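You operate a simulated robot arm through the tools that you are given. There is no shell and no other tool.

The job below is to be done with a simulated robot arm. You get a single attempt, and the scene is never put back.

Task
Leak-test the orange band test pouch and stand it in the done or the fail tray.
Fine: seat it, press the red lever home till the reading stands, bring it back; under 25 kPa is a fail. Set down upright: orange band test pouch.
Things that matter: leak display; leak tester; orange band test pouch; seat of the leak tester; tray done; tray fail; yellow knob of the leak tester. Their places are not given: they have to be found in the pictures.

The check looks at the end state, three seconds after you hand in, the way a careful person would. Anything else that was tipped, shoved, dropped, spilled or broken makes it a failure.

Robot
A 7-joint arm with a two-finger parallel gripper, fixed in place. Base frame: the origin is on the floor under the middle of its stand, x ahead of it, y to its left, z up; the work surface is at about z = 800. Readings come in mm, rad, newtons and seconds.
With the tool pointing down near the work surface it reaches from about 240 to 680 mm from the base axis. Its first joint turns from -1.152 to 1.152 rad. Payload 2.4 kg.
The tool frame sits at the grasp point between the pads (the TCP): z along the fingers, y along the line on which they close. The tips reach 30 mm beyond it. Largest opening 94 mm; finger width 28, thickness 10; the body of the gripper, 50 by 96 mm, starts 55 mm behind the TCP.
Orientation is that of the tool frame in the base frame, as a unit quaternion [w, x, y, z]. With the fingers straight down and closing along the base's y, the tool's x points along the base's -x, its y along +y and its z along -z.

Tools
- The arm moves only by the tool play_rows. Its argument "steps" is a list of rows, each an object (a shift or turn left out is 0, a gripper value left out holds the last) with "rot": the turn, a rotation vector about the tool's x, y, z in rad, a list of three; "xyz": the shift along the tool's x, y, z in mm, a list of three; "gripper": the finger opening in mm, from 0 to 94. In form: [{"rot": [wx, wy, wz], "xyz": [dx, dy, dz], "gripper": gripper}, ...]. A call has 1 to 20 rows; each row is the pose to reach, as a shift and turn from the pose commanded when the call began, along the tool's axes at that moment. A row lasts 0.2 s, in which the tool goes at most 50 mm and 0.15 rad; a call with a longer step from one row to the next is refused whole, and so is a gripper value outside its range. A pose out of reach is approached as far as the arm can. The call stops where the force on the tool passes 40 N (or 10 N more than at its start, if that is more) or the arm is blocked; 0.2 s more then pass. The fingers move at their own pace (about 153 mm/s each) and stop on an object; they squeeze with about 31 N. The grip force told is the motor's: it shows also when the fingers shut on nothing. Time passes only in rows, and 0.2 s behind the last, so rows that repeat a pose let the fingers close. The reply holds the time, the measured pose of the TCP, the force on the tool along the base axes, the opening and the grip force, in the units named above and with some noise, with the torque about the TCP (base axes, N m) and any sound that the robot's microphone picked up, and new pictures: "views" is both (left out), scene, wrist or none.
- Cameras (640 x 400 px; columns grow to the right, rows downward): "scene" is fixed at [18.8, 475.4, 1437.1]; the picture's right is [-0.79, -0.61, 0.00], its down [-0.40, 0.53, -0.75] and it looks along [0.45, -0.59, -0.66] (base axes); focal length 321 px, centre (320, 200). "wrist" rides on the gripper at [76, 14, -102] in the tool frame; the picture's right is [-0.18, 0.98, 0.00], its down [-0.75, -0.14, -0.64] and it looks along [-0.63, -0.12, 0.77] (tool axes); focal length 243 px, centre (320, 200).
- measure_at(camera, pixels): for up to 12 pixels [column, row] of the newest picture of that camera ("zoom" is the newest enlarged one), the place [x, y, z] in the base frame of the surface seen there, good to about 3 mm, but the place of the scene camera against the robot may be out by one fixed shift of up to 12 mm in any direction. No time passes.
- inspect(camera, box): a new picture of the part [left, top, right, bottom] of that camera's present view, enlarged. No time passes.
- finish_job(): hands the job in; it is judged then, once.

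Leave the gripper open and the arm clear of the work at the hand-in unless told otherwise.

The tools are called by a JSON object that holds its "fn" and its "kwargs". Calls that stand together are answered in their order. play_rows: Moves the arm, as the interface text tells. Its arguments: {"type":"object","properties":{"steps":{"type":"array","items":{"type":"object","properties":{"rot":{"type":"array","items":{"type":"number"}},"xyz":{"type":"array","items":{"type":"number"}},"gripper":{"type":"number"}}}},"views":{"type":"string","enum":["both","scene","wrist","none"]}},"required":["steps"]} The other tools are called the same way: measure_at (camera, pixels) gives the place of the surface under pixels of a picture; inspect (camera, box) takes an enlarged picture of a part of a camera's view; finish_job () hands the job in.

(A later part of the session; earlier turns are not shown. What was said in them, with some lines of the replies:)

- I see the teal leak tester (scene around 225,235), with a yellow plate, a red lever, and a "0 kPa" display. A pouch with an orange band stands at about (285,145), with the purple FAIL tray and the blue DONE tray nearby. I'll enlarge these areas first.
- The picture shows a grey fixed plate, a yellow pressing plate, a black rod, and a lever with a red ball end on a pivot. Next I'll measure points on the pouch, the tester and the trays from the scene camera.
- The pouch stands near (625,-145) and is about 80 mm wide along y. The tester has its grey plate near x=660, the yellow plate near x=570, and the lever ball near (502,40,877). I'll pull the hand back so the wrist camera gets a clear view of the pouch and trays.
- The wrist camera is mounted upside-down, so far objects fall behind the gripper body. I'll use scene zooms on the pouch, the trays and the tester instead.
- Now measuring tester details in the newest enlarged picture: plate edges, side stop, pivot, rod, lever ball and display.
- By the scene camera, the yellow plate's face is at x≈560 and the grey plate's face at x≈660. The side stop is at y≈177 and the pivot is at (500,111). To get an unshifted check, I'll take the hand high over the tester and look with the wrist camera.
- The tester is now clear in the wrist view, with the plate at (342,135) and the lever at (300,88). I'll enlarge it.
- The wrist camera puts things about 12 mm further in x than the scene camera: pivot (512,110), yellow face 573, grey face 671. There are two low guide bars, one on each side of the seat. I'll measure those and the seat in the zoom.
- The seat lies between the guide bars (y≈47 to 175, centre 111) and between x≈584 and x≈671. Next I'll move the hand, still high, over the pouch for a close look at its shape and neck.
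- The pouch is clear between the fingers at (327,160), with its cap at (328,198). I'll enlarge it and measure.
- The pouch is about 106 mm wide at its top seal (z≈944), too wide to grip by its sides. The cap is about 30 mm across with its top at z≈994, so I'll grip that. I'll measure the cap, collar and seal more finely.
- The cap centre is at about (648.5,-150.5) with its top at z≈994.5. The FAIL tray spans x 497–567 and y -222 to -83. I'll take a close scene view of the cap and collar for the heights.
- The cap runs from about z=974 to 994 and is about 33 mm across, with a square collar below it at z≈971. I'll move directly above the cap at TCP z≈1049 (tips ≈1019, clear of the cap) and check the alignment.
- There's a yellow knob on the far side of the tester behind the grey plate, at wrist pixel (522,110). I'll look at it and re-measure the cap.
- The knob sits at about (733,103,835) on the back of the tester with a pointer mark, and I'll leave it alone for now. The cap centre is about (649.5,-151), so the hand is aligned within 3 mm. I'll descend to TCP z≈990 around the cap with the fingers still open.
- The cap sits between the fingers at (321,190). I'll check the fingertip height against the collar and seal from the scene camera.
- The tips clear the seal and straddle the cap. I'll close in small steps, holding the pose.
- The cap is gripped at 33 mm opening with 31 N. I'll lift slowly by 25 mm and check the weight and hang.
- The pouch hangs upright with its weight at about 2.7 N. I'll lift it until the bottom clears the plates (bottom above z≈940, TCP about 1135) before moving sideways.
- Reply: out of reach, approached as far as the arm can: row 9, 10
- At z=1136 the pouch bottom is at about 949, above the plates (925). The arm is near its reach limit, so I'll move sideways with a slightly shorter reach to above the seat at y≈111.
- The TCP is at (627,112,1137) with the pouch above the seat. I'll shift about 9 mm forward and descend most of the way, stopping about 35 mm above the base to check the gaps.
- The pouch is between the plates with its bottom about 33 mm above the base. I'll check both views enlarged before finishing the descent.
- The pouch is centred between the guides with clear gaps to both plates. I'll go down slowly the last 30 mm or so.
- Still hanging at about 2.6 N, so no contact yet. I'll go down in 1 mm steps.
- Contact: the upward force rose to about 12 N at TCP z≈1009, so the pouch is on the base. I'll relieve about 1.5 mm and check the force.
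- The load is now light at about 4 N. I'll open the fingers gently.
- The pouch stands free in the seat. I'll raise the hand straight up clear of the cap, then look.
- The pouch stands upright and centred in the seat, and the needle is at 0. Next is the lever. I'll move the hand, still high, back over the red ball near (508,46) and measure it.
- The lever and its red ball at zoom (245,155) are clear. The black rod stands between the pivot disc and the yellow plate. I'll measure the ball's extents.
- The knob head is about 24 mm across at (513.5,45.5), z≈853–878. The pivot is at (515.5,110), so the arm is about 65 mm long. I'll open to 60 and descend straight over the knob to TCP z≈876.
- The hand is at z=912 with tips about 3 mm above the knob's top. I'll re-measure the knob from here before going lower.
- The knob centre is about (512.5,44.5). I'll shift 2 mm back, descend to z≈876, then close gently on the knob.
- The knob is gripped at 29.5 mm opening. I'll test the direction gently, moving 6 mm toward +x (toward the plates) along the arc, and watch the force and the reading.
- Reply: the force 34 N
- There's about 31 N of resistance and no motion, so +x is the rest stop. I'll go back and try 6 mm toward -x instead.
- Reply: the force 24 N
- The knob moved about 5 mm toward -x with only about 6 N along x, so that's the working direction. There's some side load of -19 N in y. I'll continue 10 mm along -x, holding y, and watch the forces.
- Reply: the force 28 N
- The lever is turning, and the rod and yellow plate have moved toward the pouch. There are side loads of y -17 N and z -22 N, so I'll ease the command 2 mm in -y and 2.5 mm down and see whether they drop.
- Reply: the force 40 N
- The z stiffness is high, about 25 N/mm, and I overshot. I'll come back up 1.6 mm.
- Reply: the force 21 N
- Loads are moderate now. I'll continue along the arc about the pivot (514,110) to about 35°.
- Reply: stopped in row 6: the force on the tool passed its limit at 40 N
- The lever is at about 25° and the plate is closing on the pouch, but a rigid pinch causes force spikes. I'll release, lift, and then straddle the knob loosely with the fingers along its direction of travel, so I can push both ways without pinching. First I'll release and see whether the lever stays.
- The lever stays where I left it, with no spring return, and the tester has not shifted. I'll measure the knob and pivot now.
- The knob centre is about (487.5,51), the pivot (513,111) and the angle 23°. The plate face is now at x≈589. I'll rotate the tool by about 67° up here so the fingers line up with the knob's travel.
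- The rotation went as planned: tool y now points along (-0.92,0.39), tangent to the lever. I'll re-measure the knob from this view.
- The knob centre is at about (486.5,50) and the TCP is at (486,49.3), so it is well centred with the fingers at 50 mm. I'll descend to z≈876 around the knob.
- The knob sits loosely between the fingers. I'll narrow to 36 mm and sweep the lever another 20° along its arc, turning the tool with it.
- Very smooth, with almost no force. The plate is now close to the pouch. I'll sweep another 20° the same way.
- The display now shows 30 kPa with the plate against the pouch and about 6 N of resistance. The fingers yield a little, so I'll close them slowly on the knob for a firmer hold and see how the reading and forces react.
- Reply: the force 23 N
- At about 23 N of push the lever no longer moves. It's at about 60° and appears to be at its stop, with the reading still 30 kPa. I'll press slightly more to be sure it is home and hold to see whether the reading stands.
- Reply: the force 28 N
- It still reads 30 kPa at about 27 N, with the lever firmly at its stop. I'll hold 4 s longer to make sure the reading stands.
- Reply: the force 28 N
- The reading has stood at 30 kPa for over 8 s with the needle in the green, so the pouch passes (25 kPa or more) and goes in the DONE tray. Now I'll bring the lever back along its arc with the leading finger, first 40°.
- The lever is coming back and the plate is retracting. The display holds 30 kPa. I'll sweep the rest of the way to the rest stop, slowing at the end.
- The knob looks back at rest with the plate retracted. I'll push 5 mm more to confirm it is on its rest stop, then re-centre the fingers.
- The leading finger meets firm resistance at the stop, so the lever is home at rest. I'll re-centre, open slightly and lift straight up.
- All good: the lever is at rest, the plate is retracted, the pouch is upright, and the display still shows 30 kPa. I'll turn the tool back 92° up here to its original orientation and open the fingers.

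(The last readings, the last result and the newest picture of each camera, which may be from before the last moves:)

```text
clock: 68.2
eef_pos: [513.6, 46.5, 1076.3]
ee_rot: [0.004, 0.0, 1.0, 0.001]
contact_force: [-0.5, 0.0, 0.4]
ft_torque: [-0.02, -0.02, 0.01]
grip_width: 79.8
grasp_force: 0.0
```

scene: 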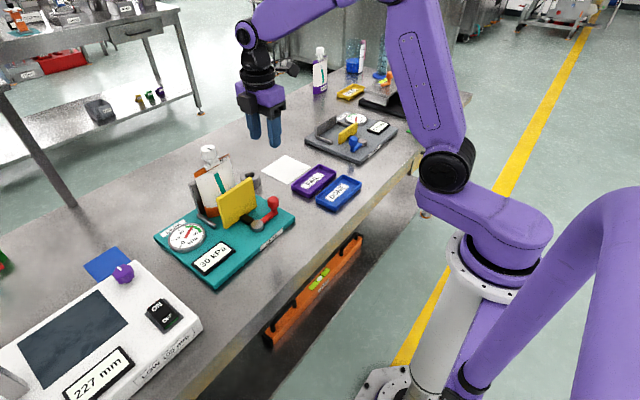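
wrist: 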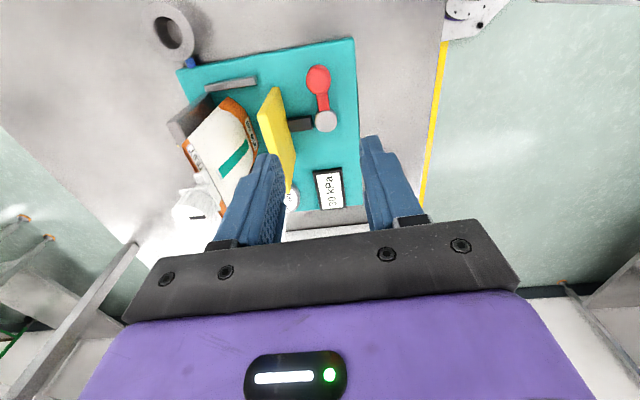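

The orientation is restored apart from a 0.5° tilt, which I'll correct. Next I'll move high toward the pouch to measure its cap again.

{"fn": "play_rows", "kwargs": {"steps": [{"rot": [0.002, 0.008, 0], "xyz": [-10, 12, -2]}, {"rot": [0.002, 0.008, 0], "xyz": [-25, 30, -4]}, {"rot": [0.002, 0.008, 0], "xyz": [-40, 50, -4]}, {"rot": [0.002, 0.008, 0], "xyz": [-50, 62, -4]}, {"rot": [0.002, 0.008, 0], "xyz": [-54, 65, -4]}, {"rot": [0.002, 0.008, 0], "xyz": [-54, 65, -4]}], "views": "both"}}

{"fn": "inspect", "kwargs": {"camera": "wrist", "box": [240, 60, 400, 240]}}

```text
clock: 69.6
eef_pos: [566.6, 110.7, 1080.5]
ee_rot: [0.0, 0.0, 1.0, 0.0]
contact_force: [0.5, -0.5, 0.0]
ft_torque: [-0.03, 0.0, 0.01]
grip_width: 80.1
grasp_force: 0.0
```

scene: 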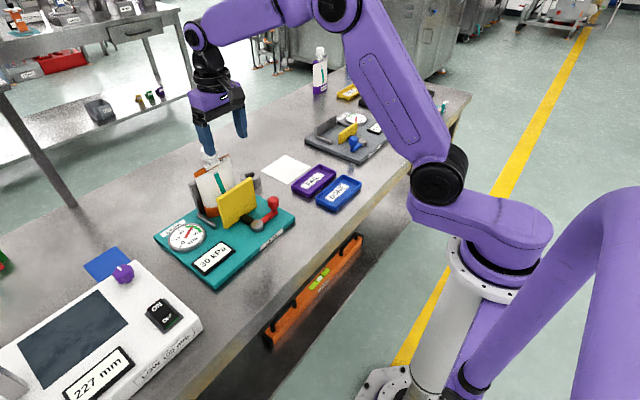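
wrist: 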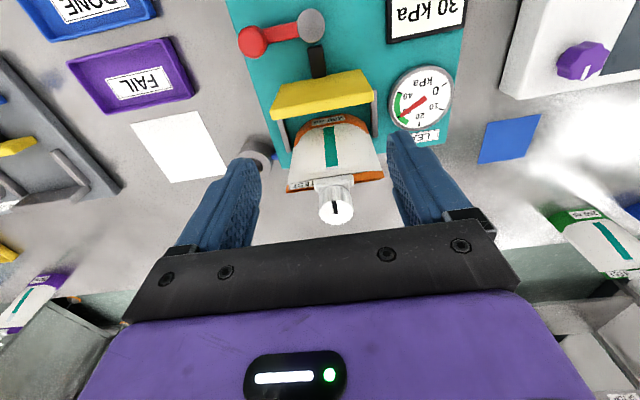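

```text
2.22 times, centred on (320, 150) of wrist
```

zoom: 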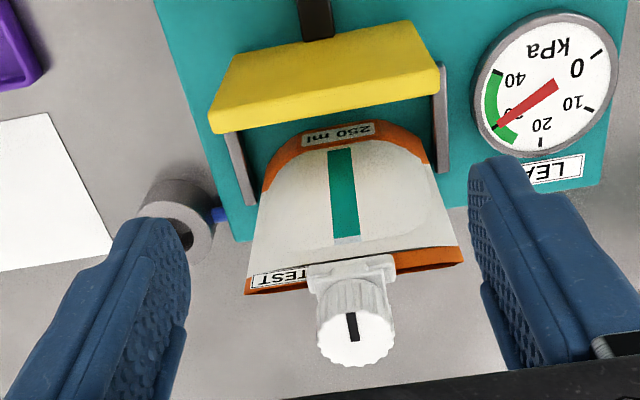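

The cap is clear at zoom (355,340). Measuring the cap and seal for re-grasping.

{"fn": "measure_at", "kwargs": {"camera": "zoom", "pixels": [[355, 340], [322, 342], [390, 336], [355, 362], [353, 318], [250, 288], [460, 256], [330, 275], [335, 130], [340, 295]]}}

```text
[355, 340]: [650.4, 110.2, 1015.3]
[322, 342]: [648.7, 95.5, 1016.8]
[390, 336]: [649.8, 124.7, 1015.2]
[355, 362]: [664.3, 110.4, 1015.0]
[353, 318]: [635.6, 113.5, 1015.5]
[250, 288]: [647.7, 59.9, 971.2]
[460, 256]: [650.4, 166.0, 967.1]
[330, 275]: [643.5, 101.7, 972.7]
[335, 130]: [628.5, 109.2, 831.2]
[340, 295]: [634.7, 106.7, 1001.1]
```

The cap centre is at (650,110), top z≈1015, with no notable tilt or yaw change. I'll move above it, then descend to TCP z≈1010.

{"fn": "play_rows", "kwargs": {"steps": [{"xyz": [-20, 0, 0]}, {"xyz": [-45, 0, 5]}, {"xyz": [-68, -0.3, 10]}, {"xyz": [-82, -0.5, 15]}, {"xyz": [-83, -0.5, 18]}, {"xyz": [-83, -0.5, 18]}, {"xyz": [-83, -0.5, 18]}], "views": "wrist"}}

```text
clock: 71.2
eef_pos: [648.5, 109.9, 1062.7]
ee_rot: [0.0, 0.0, 1.0, 0.0]
contact_force: [0.5, 0.5, -0.3]
ft_torque: [0.01, 0.01, 0.01]
grip_width: 80.2
grasp_force: 0.1
```

wrist: 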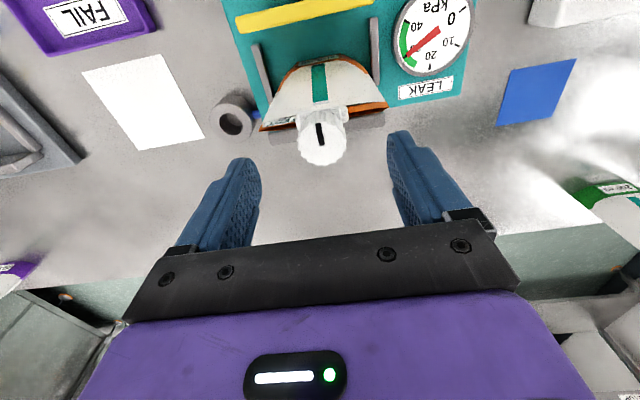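

The hand is above the cap at (648.5,110,1063). I'll descend 53 mm, then close gently in steps.

{"fn": "play_rows", "kwargs": {"steps": [{"xyz": [-0.5, 0, 12]}, {"xyz": [-0.5, 0, 24]}, {"xyz": [-0.5, 0, 36]}, {"xyz": [-0.5, 0, 46]}, {"xyz": [-0.5, 0, 53]}, {"xyz": [-0.5, 0, 53]}, {"xyz": [-0.5, 0, 53], "gripper": 60}, {"xyz": [-0.5, 0, 53], "gripper": 48}, {"xyz": [-0.5, 0, 53], "gripper": 42}, {"xyz": [-0.5, 0, 53], "gripper": 39}, {"xyz": [-0.5, 0, 53], "gripper": 37}, {"xyz": [-0.5, 0, 53], "gripper": 35}, {"xyz": [-0.5, 0, 53], "gripper": 33}, {"xyz": [-0.5, 0, 53], "gripper": 31}, {"xyz": [-0.5, 0, 53], "gripper": 28}, {"xyz": [-0.5, 0, 53], "gripper": 25}, {"xyz": [-0.5, 0, 53], "gripper": 22}, {"xyz": [-0.5, 0, 53], "gripper": 22}], "views": "both"}}

```text
clock: 75.0
eef_pos: [648.3, 109.3, 1009.2]
ee_rot: [0.0, 0.0, 1.0, 0.0]
contact_force: [-0.8, 0.9, -0.2]
ft_torque: [0.11, -0.01, 0.01]
grip_width: 33.1
grasp_force: 30.6
```

scene: 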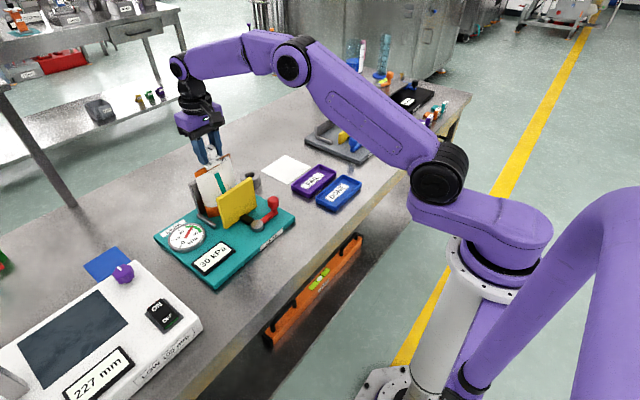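
wrist: 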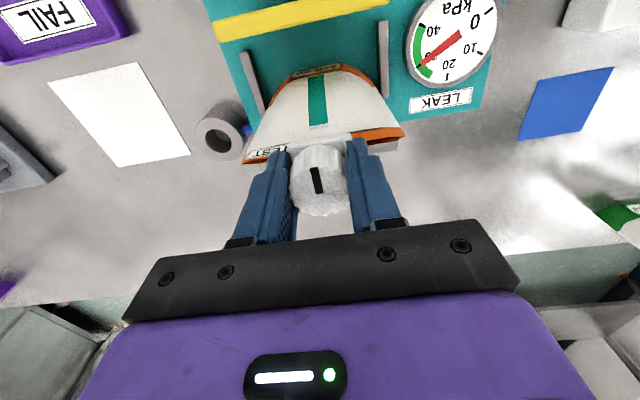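

The cap is gripped at 33 mm and 31 N as before. I'll lift slowly, easing back a little in x away from the grey plate as it rises.

{"fn": "play_rows", "kwargs": {"steps": [{"xyz": [0, 0, -3]}, {"xyz": [1, 0, -7]}, {"xyz": [3, 0, -13]}, {"xyz": [6, 0, -21]}, {"xyz": [9, 0, -31]}, {"xyz": [12, 0, -43]}, {"xyz": [14, 0, -56]}, {"xyz": [16, 0, -69]}, {"xyz": [18, 0, -82]}, {"xyz": [20, 0, -95]}, {"xyz": [21, 0, -108]}, {"xyz": [22, 0, -118]}, {"xyz": [22, 0, -125]}, {"xyz": [22, 0, -125]}], "views": "both"}}

```text
clock: 78.0
eef_pos: [628.1, 110.1, 1133.7]
ee_rot: [0.0, 0.0, 1.0, 0.0]
contact_force: [0.6, -0.2, -3.1]
ft_torque: [0.01, 0.0, -0.01]
grip_width: 32.9
grasp_force: 30.9
```

scene: 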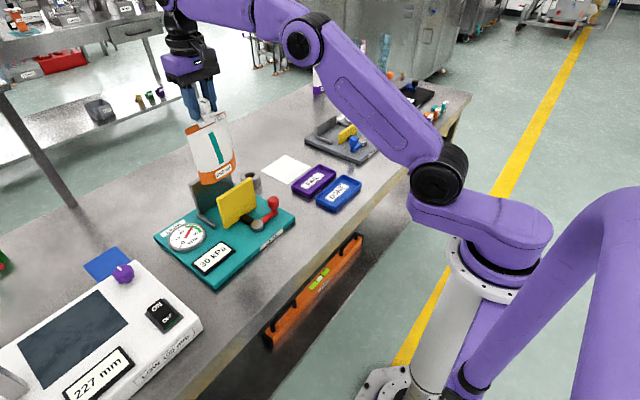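
wrist: 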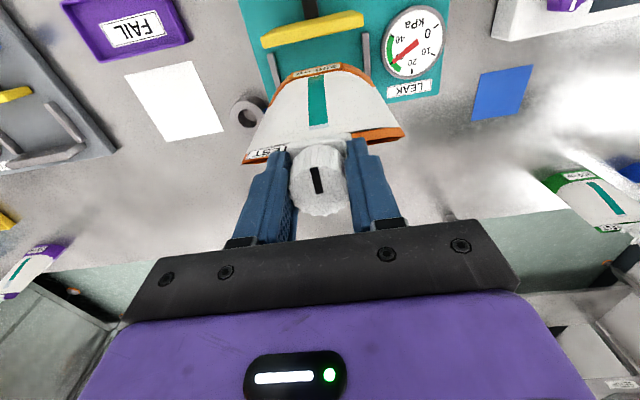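

The pouch is clear above the plates (bottom ≈945). Before travelling I'll measure the DONE tray's corners in the scene view, allowing for the scene camera's -12 mm x shift.

{"fn": "inspect", "kwargs": {"camera": "scene", "box": [280, 155, 380, 220]}}

```text
6.15 times, centred on (330, 188) of scene
```

zoom: 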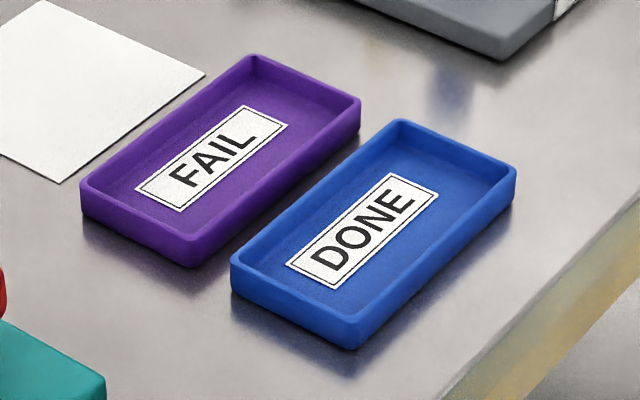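

{"fn": "measure_at", "kwargs": {"camera": "zoom", "pixels": [[235, 262], [355, 320], [400, 124], [510, 170], [245, 266], [352, 308], [400, 133], [500, 172], [360, 232], [375, 220], [85, 187], [190, 235]]}}

```text
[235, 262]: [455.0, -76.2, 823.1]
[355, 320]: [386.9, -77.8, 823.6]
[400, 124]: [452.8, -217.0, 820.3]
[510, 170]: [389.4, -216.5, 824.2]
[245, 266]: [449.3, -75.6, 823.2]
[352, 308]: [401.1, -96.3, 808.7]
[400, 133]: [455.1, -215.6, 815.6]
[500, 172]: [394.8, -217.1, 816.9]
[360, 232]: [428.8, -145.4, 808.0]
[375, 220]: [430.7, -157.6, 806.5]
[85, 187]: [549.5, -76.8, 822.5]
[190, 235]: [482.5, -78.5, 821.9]
```

The DONE tray is about 68 × 140 mm, centred near (433,-149) in robot coordinates. I'll carry the pouch high toward it, stopping at about (468,-150) where the wrist camera can measure the tray directly.

{"fn": "play_rows", "kwargs": {"steps": [{"xyz": [4, -6, 0]}, {"xyz": [12, -18, 0]}, {"xyz": [24, -38, 0]}, {"xyz": [38, -60, 0]}, {"xyz": [52, -84, 0]}, {"xyz": [67, -108, 0]}, {"xyz": [82, -132, 0]}, {"xyz": [97, -156, 0]}, {"xyz": [111, -180, 0]}, {"xyz": [125, -204, 0]}, {"xyz": [138, -225, 0]}, {"xyz": [149, -242, 0]}, {"xyz": [156, -254, 0]}, {"xyz": [160, -260, 0]}, {"xyz": [160, -260, 0]}, {"xyz": [160, -260, 0]}], "views": "both"}}

```text
clock: 81.4
eef_pos: [466.6, -151.6, 1134.6]
ee_rot: [0.0, -0.001, 1.0, -0.001]
contact_force: [-0.1, 0.4, -2.6]
ft_torque: [-0.01, 0.01, -0.02]
grip_width: 33.0
grasp_force: 31.1
```

scene: 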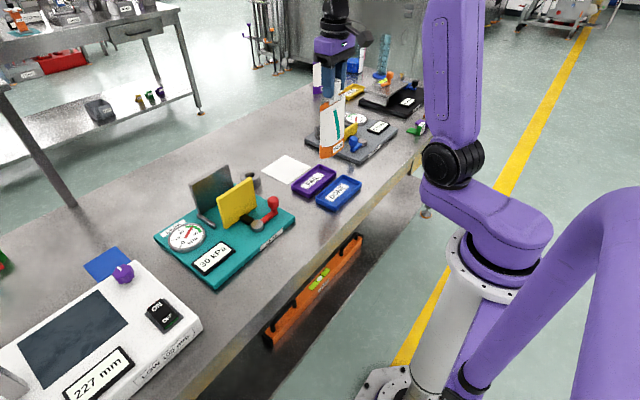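
wrist: 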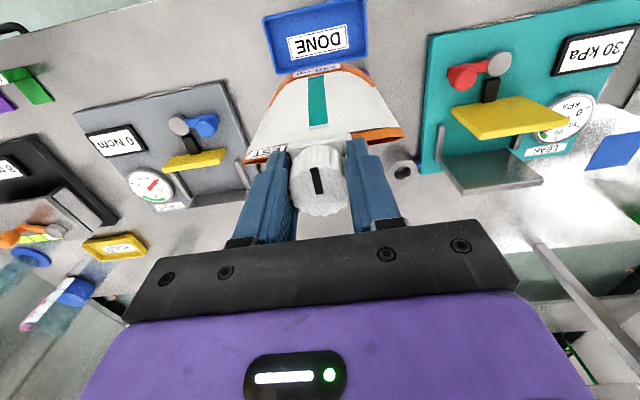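

The DONE tray is visible at the top of the wrist view at (318,40), just ahead of the pouch. I'll enlarge and measure its corners.

{"fn": "inspect", "kwargs": {"camera": "wrist", "box": [240, 0, 400, 100]}}

{"fn": "measure_at", "kwargs": {"camera": "wrist", "pixels": [[264, 20], [365, 3], [275, 73], [367, 60], [270, 24], [360, 8], [278, 68], [318, 42], [290, 60], [318, 70], [295, 135], [370, 130]]}}

```text
4.00 times, centred on (320, 50) of wrist
```

zoom: 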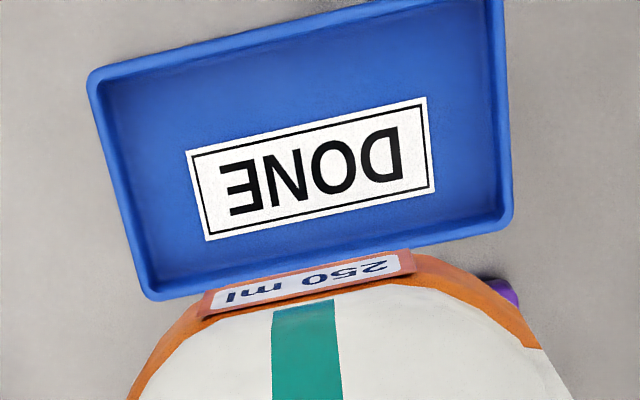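

```text
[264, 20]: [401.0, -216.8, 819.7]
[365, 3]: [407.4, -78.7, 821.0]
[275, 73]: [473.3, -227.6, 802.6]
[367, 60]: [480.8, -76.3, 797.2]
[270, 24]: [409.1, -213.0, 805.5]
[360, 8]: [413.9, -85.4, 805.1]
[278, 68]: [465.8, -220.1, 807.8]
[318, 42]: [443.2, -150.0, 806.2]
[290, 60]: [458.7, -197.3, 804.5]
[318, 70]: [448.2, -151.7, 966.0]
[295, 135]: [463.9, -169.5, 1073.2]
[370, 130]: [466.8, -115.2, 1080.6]
```

I'll take more points on the tray rim and floor in this zoom to fix its centre.

{"fn": "measure_at", "kwargs": {"camera": "zoom", "pixels": [[92, 82], [250, 32], [400, 4], [300, 40], [300, 55], [155, 293], [500, 222], [180, 280], [470, 228], [200, 262], [440, 225], [495, 30]]}}

```text
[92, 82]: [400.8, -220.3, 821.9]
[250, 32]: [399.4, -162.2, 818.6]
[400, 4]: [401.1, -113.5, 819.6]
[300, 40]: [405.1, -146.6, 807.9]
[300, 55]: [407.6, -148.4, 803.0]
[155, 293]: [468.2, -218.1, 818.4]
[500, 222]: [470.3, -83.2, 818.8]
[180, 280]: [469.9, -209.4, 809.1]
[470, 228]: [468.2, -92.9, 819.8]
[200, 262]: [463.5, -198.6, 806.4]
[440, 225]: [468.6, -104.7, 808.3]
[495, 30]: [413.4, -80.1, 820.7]
```

The tray outer spans x 399.5–470 and y -220 to -80, so its centre is (435,-150). I'll shift the pouch over that centre while high, then descend to about 20 mm above the floor.

{"fn": "play_rows", "kwargs": {"steps": [{"xyz": [5, 0.2, 0]}, {"xyz": [13, 0.5, 0]}, {"xyz": [22, 0.8, 0]}, {"xyz": [29, 1, 0]}, {"xyz": [32, 1, 2]}, {"xyz": [32, 1, 10]}, {"xyz": [32, 1, 23]}, {"xyz": [32, 1, 38]}, {"xyz": [32, 1, 53]}, {"xyz": [32, 1, 68]}, {"xyz": [32, 1, 82]}, {"xyz": [32, 1, 94]}, {"xyz": [32, 1, 102]}, {"xyz": [32, 1, 105]}, {"xyz": [32, 1, 105]}], "views": "both"}}

{"fn": "inspect", "kwargs": {"camera": "scene", "box": [280, 80, 400, 230]}}

{"fn": "inspect", "kwargs": {"camera": "wrist", "box": [220, 0, 420, 170]}}

```text
clock: 84.6
eef_pos: [433.5, -149.5, 1030.5]
ee_rot: [-0.001, 0.0, 1.0, 0.0]
contact_force: [0.4, 0.7, -3.2]
ft_torque: [0.0, 0.05, 0.02]
grip_width: 32.8
grasp_force: 30.8
```

scene: 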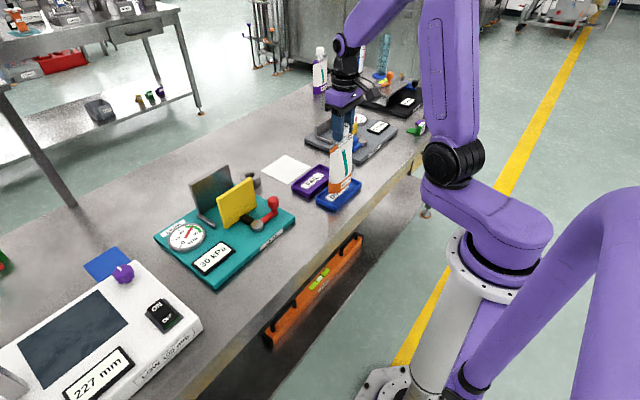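
wrist: 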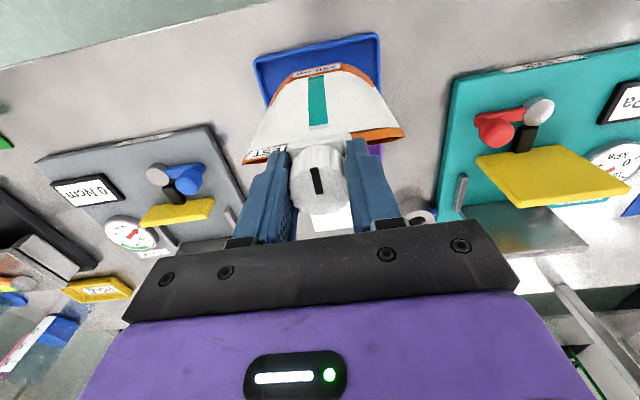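

```text
2.67 times, centred on (340, 155) of scene
```

zoom: 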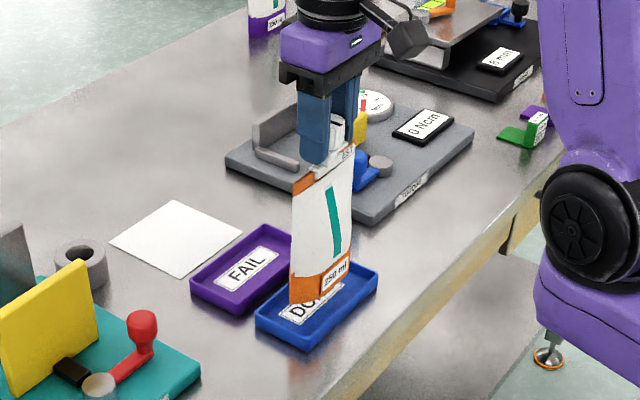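

```text
2.35 times, centred on (320, 85) of wrist
```

zoom: 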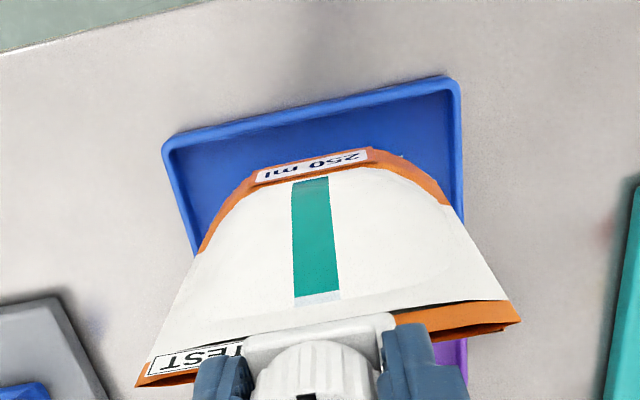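

The pouch hangs inside the tray outline with its bottom at about 842. I'll check the front-bottom edge against the tray wall by measurement.

{"fn": "measure_at", "kwargs": {"camera": "zoom", "pixels": [[310, 160], [312, 172], [205, 245], [445, 195], [300, 112], [175, 145], [452, 88], [190, 230], [458, 200]]}}

```text
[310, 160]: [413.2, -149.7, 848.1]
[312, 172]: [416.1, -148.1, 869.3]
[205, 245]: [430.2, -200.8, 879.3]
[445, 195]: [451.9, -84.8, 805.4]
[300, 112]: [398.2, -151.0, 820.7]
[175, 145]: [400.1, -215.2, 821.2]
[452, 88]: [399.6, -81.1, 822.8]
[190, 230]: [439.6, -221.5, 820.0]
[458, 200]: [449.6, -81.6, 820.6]
```

The front-bottom edge is at x≈413 against the inner wall at ≈405, with a similar margin behind. I'll nudge +1.5 mm and descend to just above the floor.

{"fn": "play_rows", "kwargs": {"steps": [{"xyz": [-1, 0, 6]}, {"xyz": [-1.5, 0, 14]}, {"xyz": [-1.5, 0, 21]}, {"xyz": [-1.5, 0, 27]}, {"xyz": [-1.5, 0, 31]}, {"xyz": [-1.5, 0, 33]}, {"xyz": [-1.5, 0, 33]}], "views": "none"}}

```text
clock: 86.2
eef_pos: [435.4, -147.9, 997.8]
ee_rot: [-0.001, -0.001, 1.0, 0.0]
contact_force: [-0.3, -0.4, -3.3]
ft_torque: [-0.01, -0.04, 0.02]
grip_width: 32.9
grasp_force: 31.2
```

The pouch is still hanging free at TCP z=997.8. I'll go down in 1 mm steps until contact.

{"fn": "play_rows", "kwargs": {"steps": [{"xyz": [0, 0, 1]}, {"xyz": [0, 0, 2]}, {"xyz": [0, 0, 3]}, {"xyz": [0, 0, 3]}], "views": "none"}}

```text
clock: 87.2
eef_pos: [437.2, -148.9, 995.2]
ee_rot: [0.0, -0.001, 1.0, -0.001]
contact_force: [-0.2, 0.0, 3.0]
ft_torque: [0.3, 0.11, 0.01]
grip_width: 32.8
grasp_force: 30.6
```

The force changed from -3 to +3 N, so the pouch now rests on the tray floor. A quick look before releasing.

{"fn": "inspect", "kwargs": {"camera": "scene", "box": [290, 100, 390, 220]}}

{"fn": "inspect", "kwargs": {"camera": "wrist", "box": [220, 0, 420, 170]}}

```text
3.33 times, centred on (340, 160) of scene
```

zoom: 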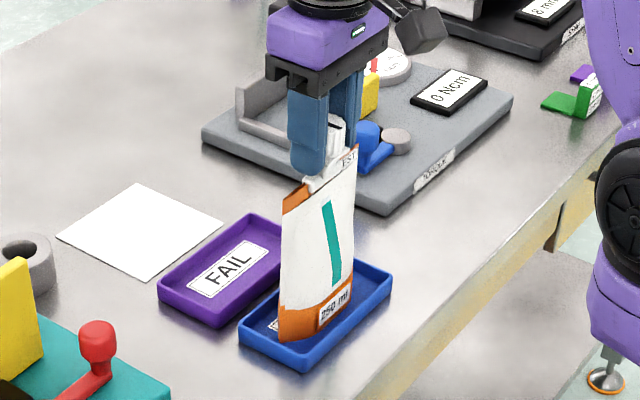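

```text
2.35 times, centred on (320, 85) of wrist
```

zoom: 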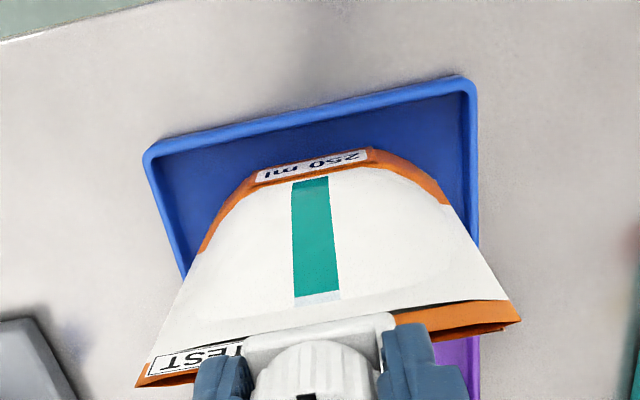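

The pouch stands centred and upright in the DONE tray. I'll release gently, then raise the hand straight up.

{"fn": "play_rows", "kwargs": {"steps": [{"gripper": 34}, {"gripper": 35}, {"gripper": 37}, {"gripper": 42}, {"gripper": 52}, {"gripper": 65}, {"gripper": 75}, {"gripper": 75}], "views": "both"}}

```text
clock: 89.0
eef_pos: [437.0, -149.7, 995.2]
ee_rot: [0.0, 0.0, 1.0, 0.0]
contact_force: [-0.2, -1.1, -0.3]
ft_torque: [0.0, 0.01, -0.01]
grip_width: 75.0
grasp_force: 0.1
```

scene: 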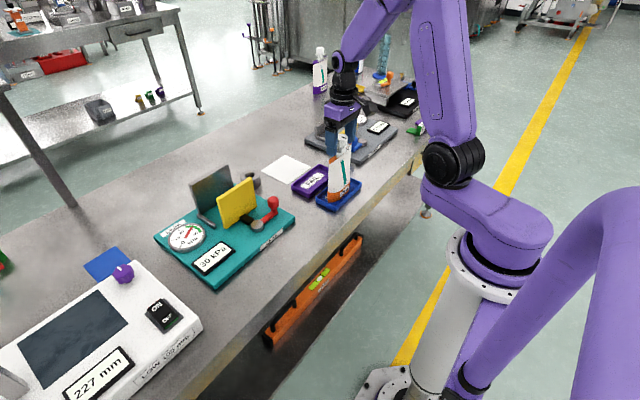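
wrist: 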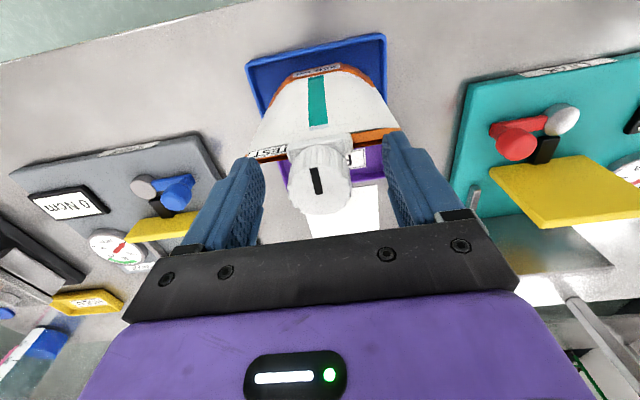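

The pouch stands free and the fingers are open around the cap. I'll rise straight up about 110 mm.

{"fn": "play_rows", "kwargs": {"steps": [{"xyz": [0, 0, -8]}, {"xyz": [0, 0, -20]}, {"xyz": [0, 0, -36]}, {"xyz": [0, 0, -54]}, {"xyz": [0, 0, -74]}, {"xyz": [0, 0, -94]}, {"xyz": [0, 0, -110]}, {"xyz": [0, 0, -110]}], "views": "both"}}

{"fn": "inspect", "kwargs": {"camera": "scene", "box": [150, 120, 400, 290]}}

{"fn": "inspect", "kwargs": {"camera": "scene", "box": [290, 120, 390, 220]}}

```text
clock: 90.8
eef_pos: [437.2, -148.5, 1104.1]
ee_rot: [-0.001, 0.0, 1.0, 0.0]
contact_force: [-0.6, 0.1, -0.2]
ft_torque: [-0.01, -0.02, 0.0]
grip_width: 75.2
grasp_force: 0.1
```

scene: 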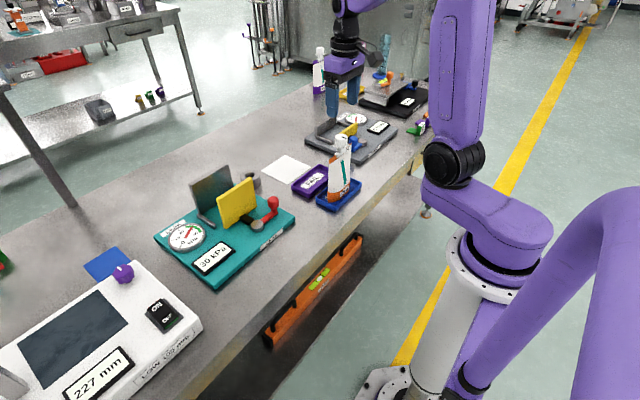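
wrist: 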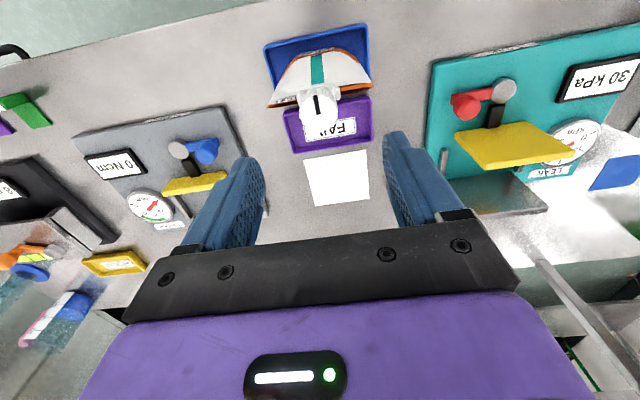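

```text
2.35 times, centred on (275, 205) of scene
```

zoom: 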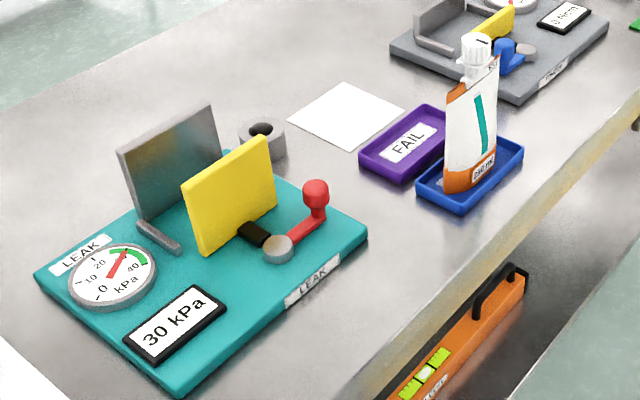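

```text
4.00 times, centred on (340, 170) of scene
```

zoom: 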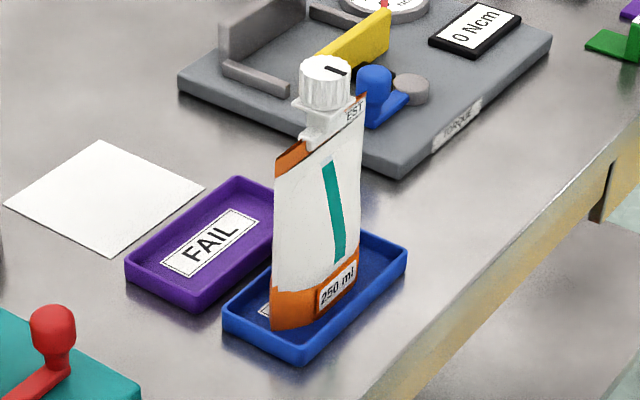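

The pouch stands upright in the DONE tray, the lever is at rest, and the trays and tester are where they were. I'll move the arm aside with the gripper open so it is clear of the work.

{"fn": "play_rows", "kwargs": {"steps": [{"xyz": [5, 10, -10], "gripper": 90}, {"xyz": [15, 35, -20]}, {"xyz": [25, 65, -30]}, {"xyz": [35, 95, -30]}, {"xyz": [40, 120, -30]}, {"xyz": [40, 135, -30]}, {"xyz": [40, 135, -30]}, {"xyz": [40, 135, -30]}], "views": "both"}}

{"fn": "inspect", "kwargs": {"camera": "scene", "box": [150, 100, 420, 290]}}

```text
clock: 92.6
eef_pos: [398.1, -15.1, 1134.6]
ee_rot: [0.0, 0.0, 1.0, -0.001]
contact_force: [-0.1, 0.8, -0.4]
ft_torque: [0.01, 0.01, -0.01]
grip_width: 89.9
grasp_force: 0.0
```

scene: 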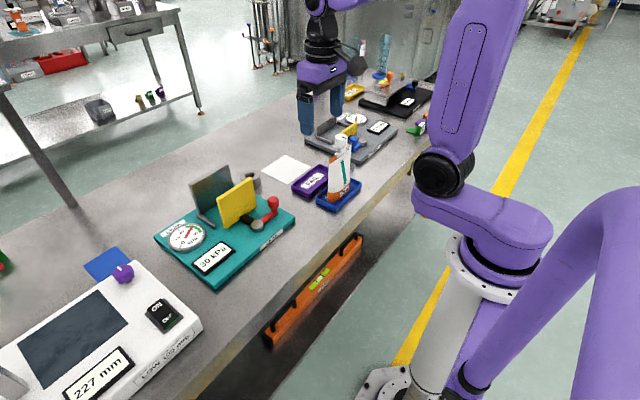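
wrist: 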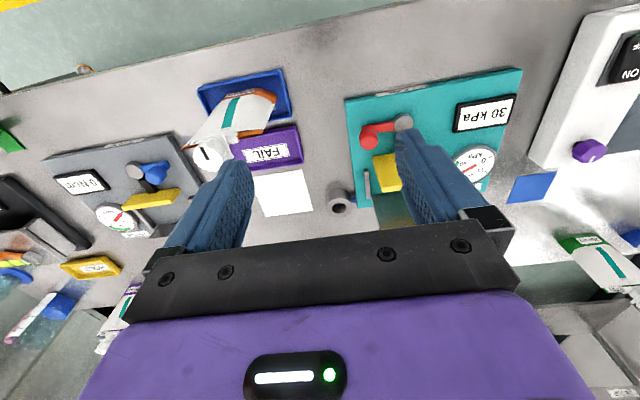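

```text
2.11 times, centred on (285, 195) of scene
```

zoom: 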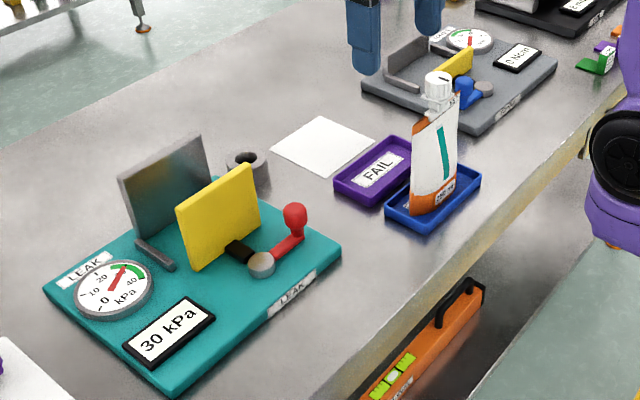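

Everything is in place. The reading stood at 30 kPa, which is a pass. The pouch stands upright in the DONE tray, the lever is back at rest, nothing else was disturbed, and the arm is clear with the gripper open. I'm handing in now.

{"fn": "finish_job", "kwargs": {}}

```text
The job is handed in.
```

The orange band test pouch passed its leak test and is standing upright in the DONE tray; the job is handed in.

- **Reading:** with the lever pressed home, the display stood at 30 kPa for about 8 seconds, above the 25 kPa limit.
- **Lever:** I swung it back against its rest stop and the yellow plate retracted. The display still shows 30 kPa.
- **Force spikes:** while I was working out which way the lever moves, I pushed it about 31 N the wrong way. One later sweep stopped at the 40 N limit. The tester did not shift.
- **Everything else:** I did not touch the yellow knob on the back of the tester. In the last pictures, the trays and the other items near the tester look undisturbed, and the arm is clear with the gripper open.
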